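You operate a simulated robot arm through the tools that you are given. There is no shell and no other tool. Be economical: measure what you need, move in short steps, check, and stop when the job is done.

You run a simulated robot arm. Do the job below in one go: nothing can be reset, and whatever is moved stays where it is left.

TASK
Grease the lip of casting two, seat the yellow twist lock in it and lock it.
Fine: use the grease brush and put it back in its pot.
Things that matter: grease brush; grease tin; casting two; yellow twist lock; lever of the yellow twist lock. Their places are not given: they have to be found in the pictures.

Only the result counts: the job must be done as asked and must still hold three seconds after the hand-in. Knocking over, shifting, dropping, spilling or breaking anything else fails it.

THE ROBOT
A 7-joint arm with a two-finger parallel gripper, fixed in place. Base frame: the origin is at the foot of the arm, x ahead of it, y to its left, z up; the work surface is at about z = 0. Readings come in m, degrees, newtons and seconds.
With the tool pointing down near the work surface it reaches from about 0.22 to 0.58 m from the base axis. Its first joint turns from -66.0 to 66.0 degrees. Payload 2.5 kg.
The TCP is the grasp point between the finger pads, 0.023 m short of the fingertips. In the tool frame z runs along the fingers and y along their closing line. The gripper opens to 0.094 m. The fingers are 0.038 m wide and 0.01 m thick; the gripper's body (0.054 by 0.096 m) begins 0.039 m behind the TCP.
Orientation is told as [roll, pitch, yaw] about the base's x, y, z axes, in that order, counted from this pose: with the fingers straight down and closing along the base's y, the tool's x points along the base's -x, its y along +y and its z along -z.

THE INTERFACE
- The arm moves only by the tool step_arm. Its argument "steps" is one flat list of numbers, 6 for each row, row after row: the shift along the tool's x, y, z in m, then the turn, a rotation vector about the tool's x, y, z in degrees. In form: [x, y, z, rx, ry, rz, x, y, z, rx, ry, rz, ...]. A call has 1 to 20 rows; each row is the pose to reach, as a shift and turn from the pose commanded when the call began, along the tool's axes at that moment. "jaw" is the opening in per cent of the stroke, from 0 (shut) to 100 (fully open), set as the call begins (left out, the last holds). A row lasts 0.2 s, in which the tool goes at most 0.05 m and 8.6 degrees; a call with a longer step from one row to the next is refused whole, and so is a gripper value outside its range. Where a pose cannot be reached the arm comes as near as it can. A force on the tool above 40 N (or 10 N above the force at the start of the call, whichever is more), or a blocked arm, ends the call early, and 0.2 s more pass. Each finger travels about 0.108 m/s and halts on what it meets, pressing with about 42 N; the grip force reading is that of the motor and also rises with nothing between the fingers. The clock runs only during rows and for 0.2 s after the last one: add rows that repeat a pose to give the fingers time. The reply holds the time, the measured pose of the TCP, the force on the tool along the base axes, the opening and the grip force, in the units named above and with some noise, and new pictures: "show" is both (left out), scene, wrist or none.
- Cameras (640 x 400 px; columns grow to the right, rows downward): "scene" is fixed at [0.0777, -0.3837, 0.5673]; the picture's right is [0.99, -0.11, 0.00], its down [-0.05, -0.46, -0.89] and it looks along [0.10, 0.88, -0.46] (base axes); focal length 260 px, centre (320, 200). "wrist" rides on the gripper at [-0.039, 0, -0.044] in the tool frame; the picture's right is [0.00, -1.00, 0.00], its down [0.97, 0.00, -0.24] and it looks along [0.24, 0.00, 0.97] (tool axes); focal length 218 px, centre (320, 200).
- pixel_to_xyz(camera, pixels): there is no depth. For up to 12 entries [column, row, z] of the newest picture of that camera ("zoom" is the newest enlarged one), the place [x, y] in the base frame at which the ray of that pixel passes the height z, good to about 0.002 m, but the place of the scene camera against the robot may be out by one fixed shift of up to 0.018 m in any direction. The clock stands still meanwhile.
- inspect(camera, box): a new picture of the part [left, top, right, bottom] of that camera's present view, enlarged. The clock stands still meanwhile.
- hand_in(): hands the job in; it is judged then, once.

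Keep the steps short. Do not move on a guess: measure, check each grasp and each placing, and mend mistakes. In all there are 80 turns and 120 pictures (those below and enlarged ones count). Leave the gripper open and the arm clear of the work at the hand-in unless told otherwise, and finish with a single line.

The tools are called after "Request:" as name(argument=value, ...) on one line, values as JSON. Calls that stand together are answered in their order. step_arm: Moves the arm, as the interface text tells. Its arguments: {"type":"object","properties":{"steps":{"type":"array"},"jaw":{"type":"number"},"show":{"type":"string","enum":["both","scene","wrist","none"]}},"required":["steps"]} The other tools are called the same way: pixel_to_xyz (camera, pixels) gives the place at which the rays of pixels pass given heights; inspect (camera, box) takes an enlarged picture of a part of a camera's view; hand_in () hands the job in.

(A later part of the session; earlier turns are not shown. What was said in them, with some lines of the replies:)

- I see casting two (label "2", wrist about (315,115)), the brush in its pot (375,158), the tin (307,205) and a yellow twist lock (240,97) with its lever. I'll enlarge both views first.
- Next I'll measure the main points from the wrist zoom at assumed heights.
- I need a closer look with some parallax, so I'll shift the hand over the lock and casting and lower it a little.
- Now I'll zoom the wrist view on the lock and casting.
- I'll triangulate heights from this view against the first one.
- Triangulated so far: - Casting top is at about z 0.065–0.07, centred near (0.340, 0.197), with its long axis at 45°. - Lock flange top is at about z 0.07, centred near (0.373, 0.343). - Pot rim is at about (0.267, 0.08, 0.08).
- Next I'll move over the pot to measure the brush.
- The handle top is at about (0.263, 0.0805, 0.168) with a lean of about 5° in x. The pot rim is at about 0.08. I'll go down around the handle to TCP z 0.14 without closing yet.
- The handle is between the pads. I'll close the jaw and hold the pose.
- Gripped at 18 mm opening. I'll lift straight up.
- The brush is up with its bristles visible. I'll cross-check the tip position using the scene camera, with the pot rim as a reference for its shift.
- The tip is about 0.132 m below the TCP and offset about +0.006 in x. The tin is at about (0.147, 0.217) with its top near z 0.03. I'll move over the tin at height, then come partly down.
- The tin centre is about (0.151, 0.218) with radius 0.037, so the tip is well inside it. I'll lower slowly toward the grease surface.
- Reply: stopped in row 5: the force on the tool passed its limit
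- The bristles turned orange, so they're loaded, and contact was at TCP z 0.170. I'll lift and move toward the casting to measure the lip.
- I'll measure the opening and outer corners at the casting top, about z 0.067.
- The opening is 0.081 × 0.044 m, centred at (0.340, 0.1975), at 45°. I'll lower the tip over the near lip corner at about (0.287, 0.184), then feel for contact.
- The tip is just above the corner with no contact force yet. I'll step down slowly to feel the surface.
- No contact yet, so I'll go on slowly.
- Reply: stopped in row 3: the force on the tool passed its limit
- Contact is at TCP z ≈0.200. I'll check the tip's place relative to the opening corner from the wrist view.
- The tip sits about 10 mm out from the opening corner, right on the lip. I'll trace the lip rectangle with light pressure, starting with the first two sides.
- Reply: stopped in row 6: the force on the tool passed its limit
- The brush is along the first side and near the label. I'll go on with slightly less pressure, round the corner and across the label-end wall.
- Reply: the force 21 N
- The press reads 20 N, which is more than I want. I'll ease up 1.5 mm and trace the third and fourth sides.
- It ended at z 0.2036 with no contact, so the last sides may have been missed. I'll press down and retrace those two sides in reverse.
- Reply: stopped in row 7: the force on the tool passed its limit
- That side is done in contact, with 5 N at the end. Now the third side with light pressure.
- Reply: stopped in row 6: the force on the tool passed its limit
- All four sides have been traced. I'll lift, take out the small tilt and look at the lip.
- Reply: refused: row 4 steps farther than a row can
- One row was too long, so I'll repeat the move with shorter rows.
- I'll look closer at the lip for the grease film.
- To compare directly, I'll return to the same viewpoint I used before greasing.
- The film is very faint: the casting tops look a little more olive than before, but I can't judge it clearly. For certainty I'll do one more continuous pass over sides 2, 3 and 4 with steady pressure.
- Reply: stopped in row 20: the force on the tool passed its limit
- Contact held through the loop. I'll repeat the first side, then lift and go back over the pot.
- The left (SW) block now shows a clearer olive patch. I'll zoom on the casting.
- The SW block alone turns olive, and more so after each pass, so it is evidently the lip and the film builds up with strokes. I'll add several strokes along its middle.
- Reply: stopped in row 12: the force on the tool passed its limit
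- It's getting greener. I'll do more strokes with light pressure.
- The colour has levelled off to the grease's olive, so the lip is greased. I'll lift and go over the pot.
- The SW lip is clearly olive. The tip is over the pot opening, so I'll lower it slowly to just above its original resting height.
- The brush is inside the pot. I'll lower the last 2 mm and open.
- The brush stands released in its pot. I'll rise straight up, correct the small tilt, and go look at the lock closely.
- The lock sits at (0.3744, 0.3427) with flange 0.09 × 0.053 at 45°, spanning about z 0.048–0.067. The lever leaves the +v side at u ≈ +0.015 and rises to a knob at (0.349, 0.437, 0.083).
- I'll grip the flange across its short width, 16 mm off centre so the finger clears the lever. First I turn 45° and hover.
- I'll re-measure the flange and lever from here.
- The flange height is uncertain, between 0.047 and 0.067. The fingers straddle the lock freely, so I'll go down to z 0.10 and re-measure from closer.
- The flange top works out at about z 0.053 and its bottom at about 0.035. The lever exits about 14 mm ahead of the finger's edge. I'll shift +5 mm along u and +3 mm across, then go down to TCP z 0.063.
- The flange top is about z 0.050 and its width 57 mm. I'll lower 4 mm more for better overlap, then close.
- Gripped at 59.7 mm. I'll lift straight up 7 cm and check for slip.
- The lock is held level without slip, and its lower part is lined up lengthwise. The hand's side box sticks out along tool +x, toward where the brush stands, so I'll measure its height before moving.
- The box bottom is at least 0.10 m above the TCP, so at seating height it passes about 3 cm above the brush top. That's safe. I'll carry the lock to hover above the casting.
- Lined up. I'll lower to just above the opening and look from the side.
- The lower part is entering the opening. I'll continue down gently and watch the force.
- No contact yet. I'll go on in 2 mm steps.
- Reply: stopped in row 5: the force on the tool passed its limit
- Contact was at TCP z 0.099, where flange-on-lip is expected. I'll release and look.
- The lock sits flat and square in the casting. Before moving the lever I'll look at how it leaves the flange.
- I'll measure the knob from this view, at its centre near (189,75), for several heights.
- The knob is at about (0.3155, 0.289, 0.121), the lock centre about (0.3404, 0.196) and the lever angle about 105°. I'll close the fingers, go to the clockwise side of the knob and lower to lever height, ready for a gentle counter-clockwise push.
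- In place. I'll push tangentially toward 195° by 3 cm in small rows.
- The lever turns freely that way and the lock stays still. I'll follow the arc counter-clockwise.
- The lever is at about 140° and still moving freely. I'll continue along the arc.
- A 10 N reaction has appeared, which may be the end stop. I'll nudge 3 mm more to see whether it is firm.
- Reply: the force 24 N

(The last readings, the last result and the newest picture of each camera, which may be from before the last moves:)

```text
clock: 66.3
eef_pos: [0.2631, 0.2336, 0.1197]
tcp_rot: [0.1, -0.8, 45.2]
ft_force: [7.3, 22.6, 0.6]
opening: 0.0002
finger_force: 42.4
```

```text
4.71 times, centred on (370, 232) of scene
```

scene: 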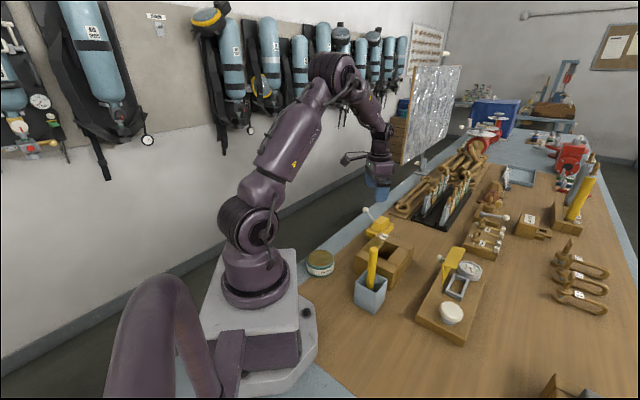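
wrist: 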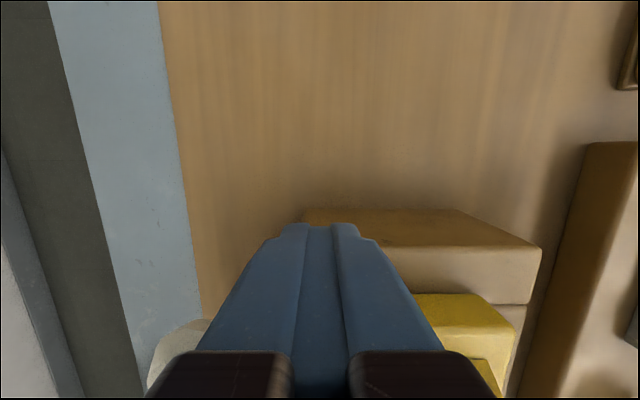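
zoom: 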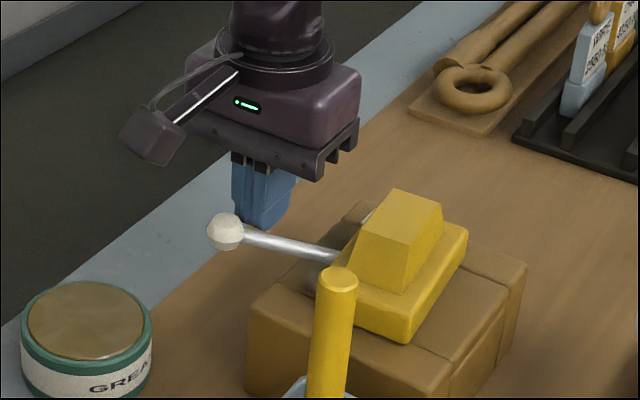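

It's firm: 24 N with no further motion, so the lever is at its end stop. I'll back off, rise, open the gripper and check.

Request:
step_arm(steps=[-0.01, 0.003, 0, 0, 0, 0, -0.02, 0.006, 0, 0, 0, 0, -0.02, 0.006, -0.03, 0, 0, 0, -0.02, 0.006, -0.07, 0, 0, 0, -0.02, 0.006, -0.11, 0, 0, 0, 0.0, -0.01, -0.13, 0, 0, 0, 0.03, -0.04, -0.15, 0, 0, 0, 0.03, -0.04, -0.15, 0, 0, 0], show="wrist")

Request:
step_arm(steps=[0, 0, 0, 0, 0, 0, 0, 0, -0.02, 0, 0, 0, 0, 0, -0.04, 0, 0, 0, 0, 0, -0.04, 0, 0, 0], jaw=100)

Request:
inspect(camera="scene", box=[295, 190, 435, 320])

```text
clock: 68.2
eef_pos: [0.2679, 0.1808, 0.2693]
tcp_rot: [-0.2, -0.2, 45.2]
ft_force: [-0.1, -0.6, -0.4]
opening: 0.0
finger_force: 41.9
```

wrist: 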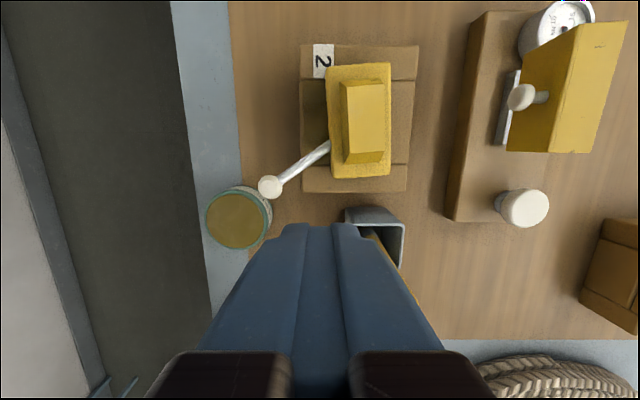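

```text
clock: 69.2
eef_pos: [0.2672, 0.1809, 0.3092]
tcp_rot: [0.0, -0.2, 45.2]
ft_force: [-0.2, 0.2, 0.4]
opening: 0.0939
finger_force: 0.0
```

scene: 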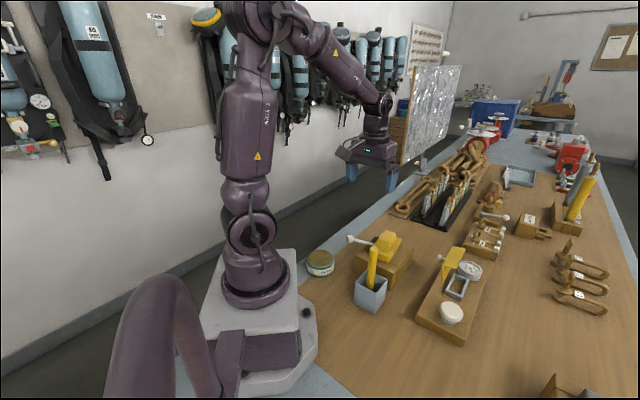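
wrist: 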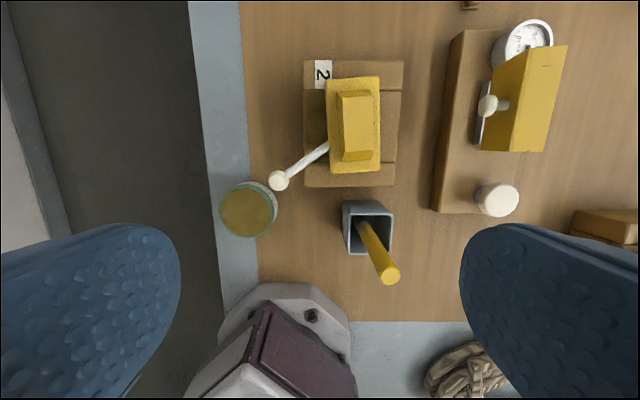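

```text
3.08 times, centred on (365, 255) of scene
```

zoom: 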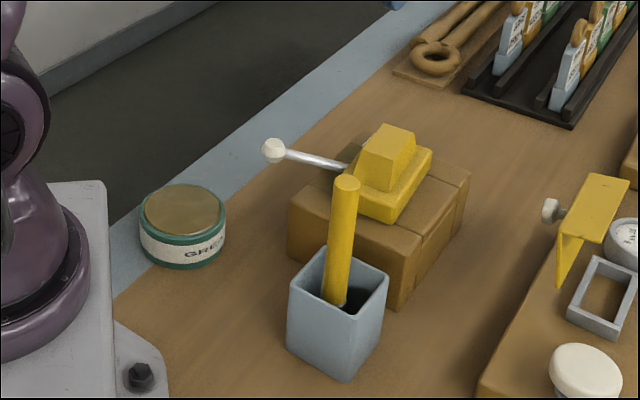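

The result looks complete:
- The lever rests at its end stop, mirrored about 60° from the start.
- The lock is flat on the casting.
- The brush stands in its pot and the tin is where it was.
- The gripper is open and clear.

I'll hand in.

Request:
hand_in()

```text
The job is handed in.
```

Handed in: I greased the lip of casting two, seated the yellow twist lock in it, turned its lever to the end stop, and put the brush back in its pot; only the left (SW) side of the lip turned visibly olive, though I brushed all four sides.
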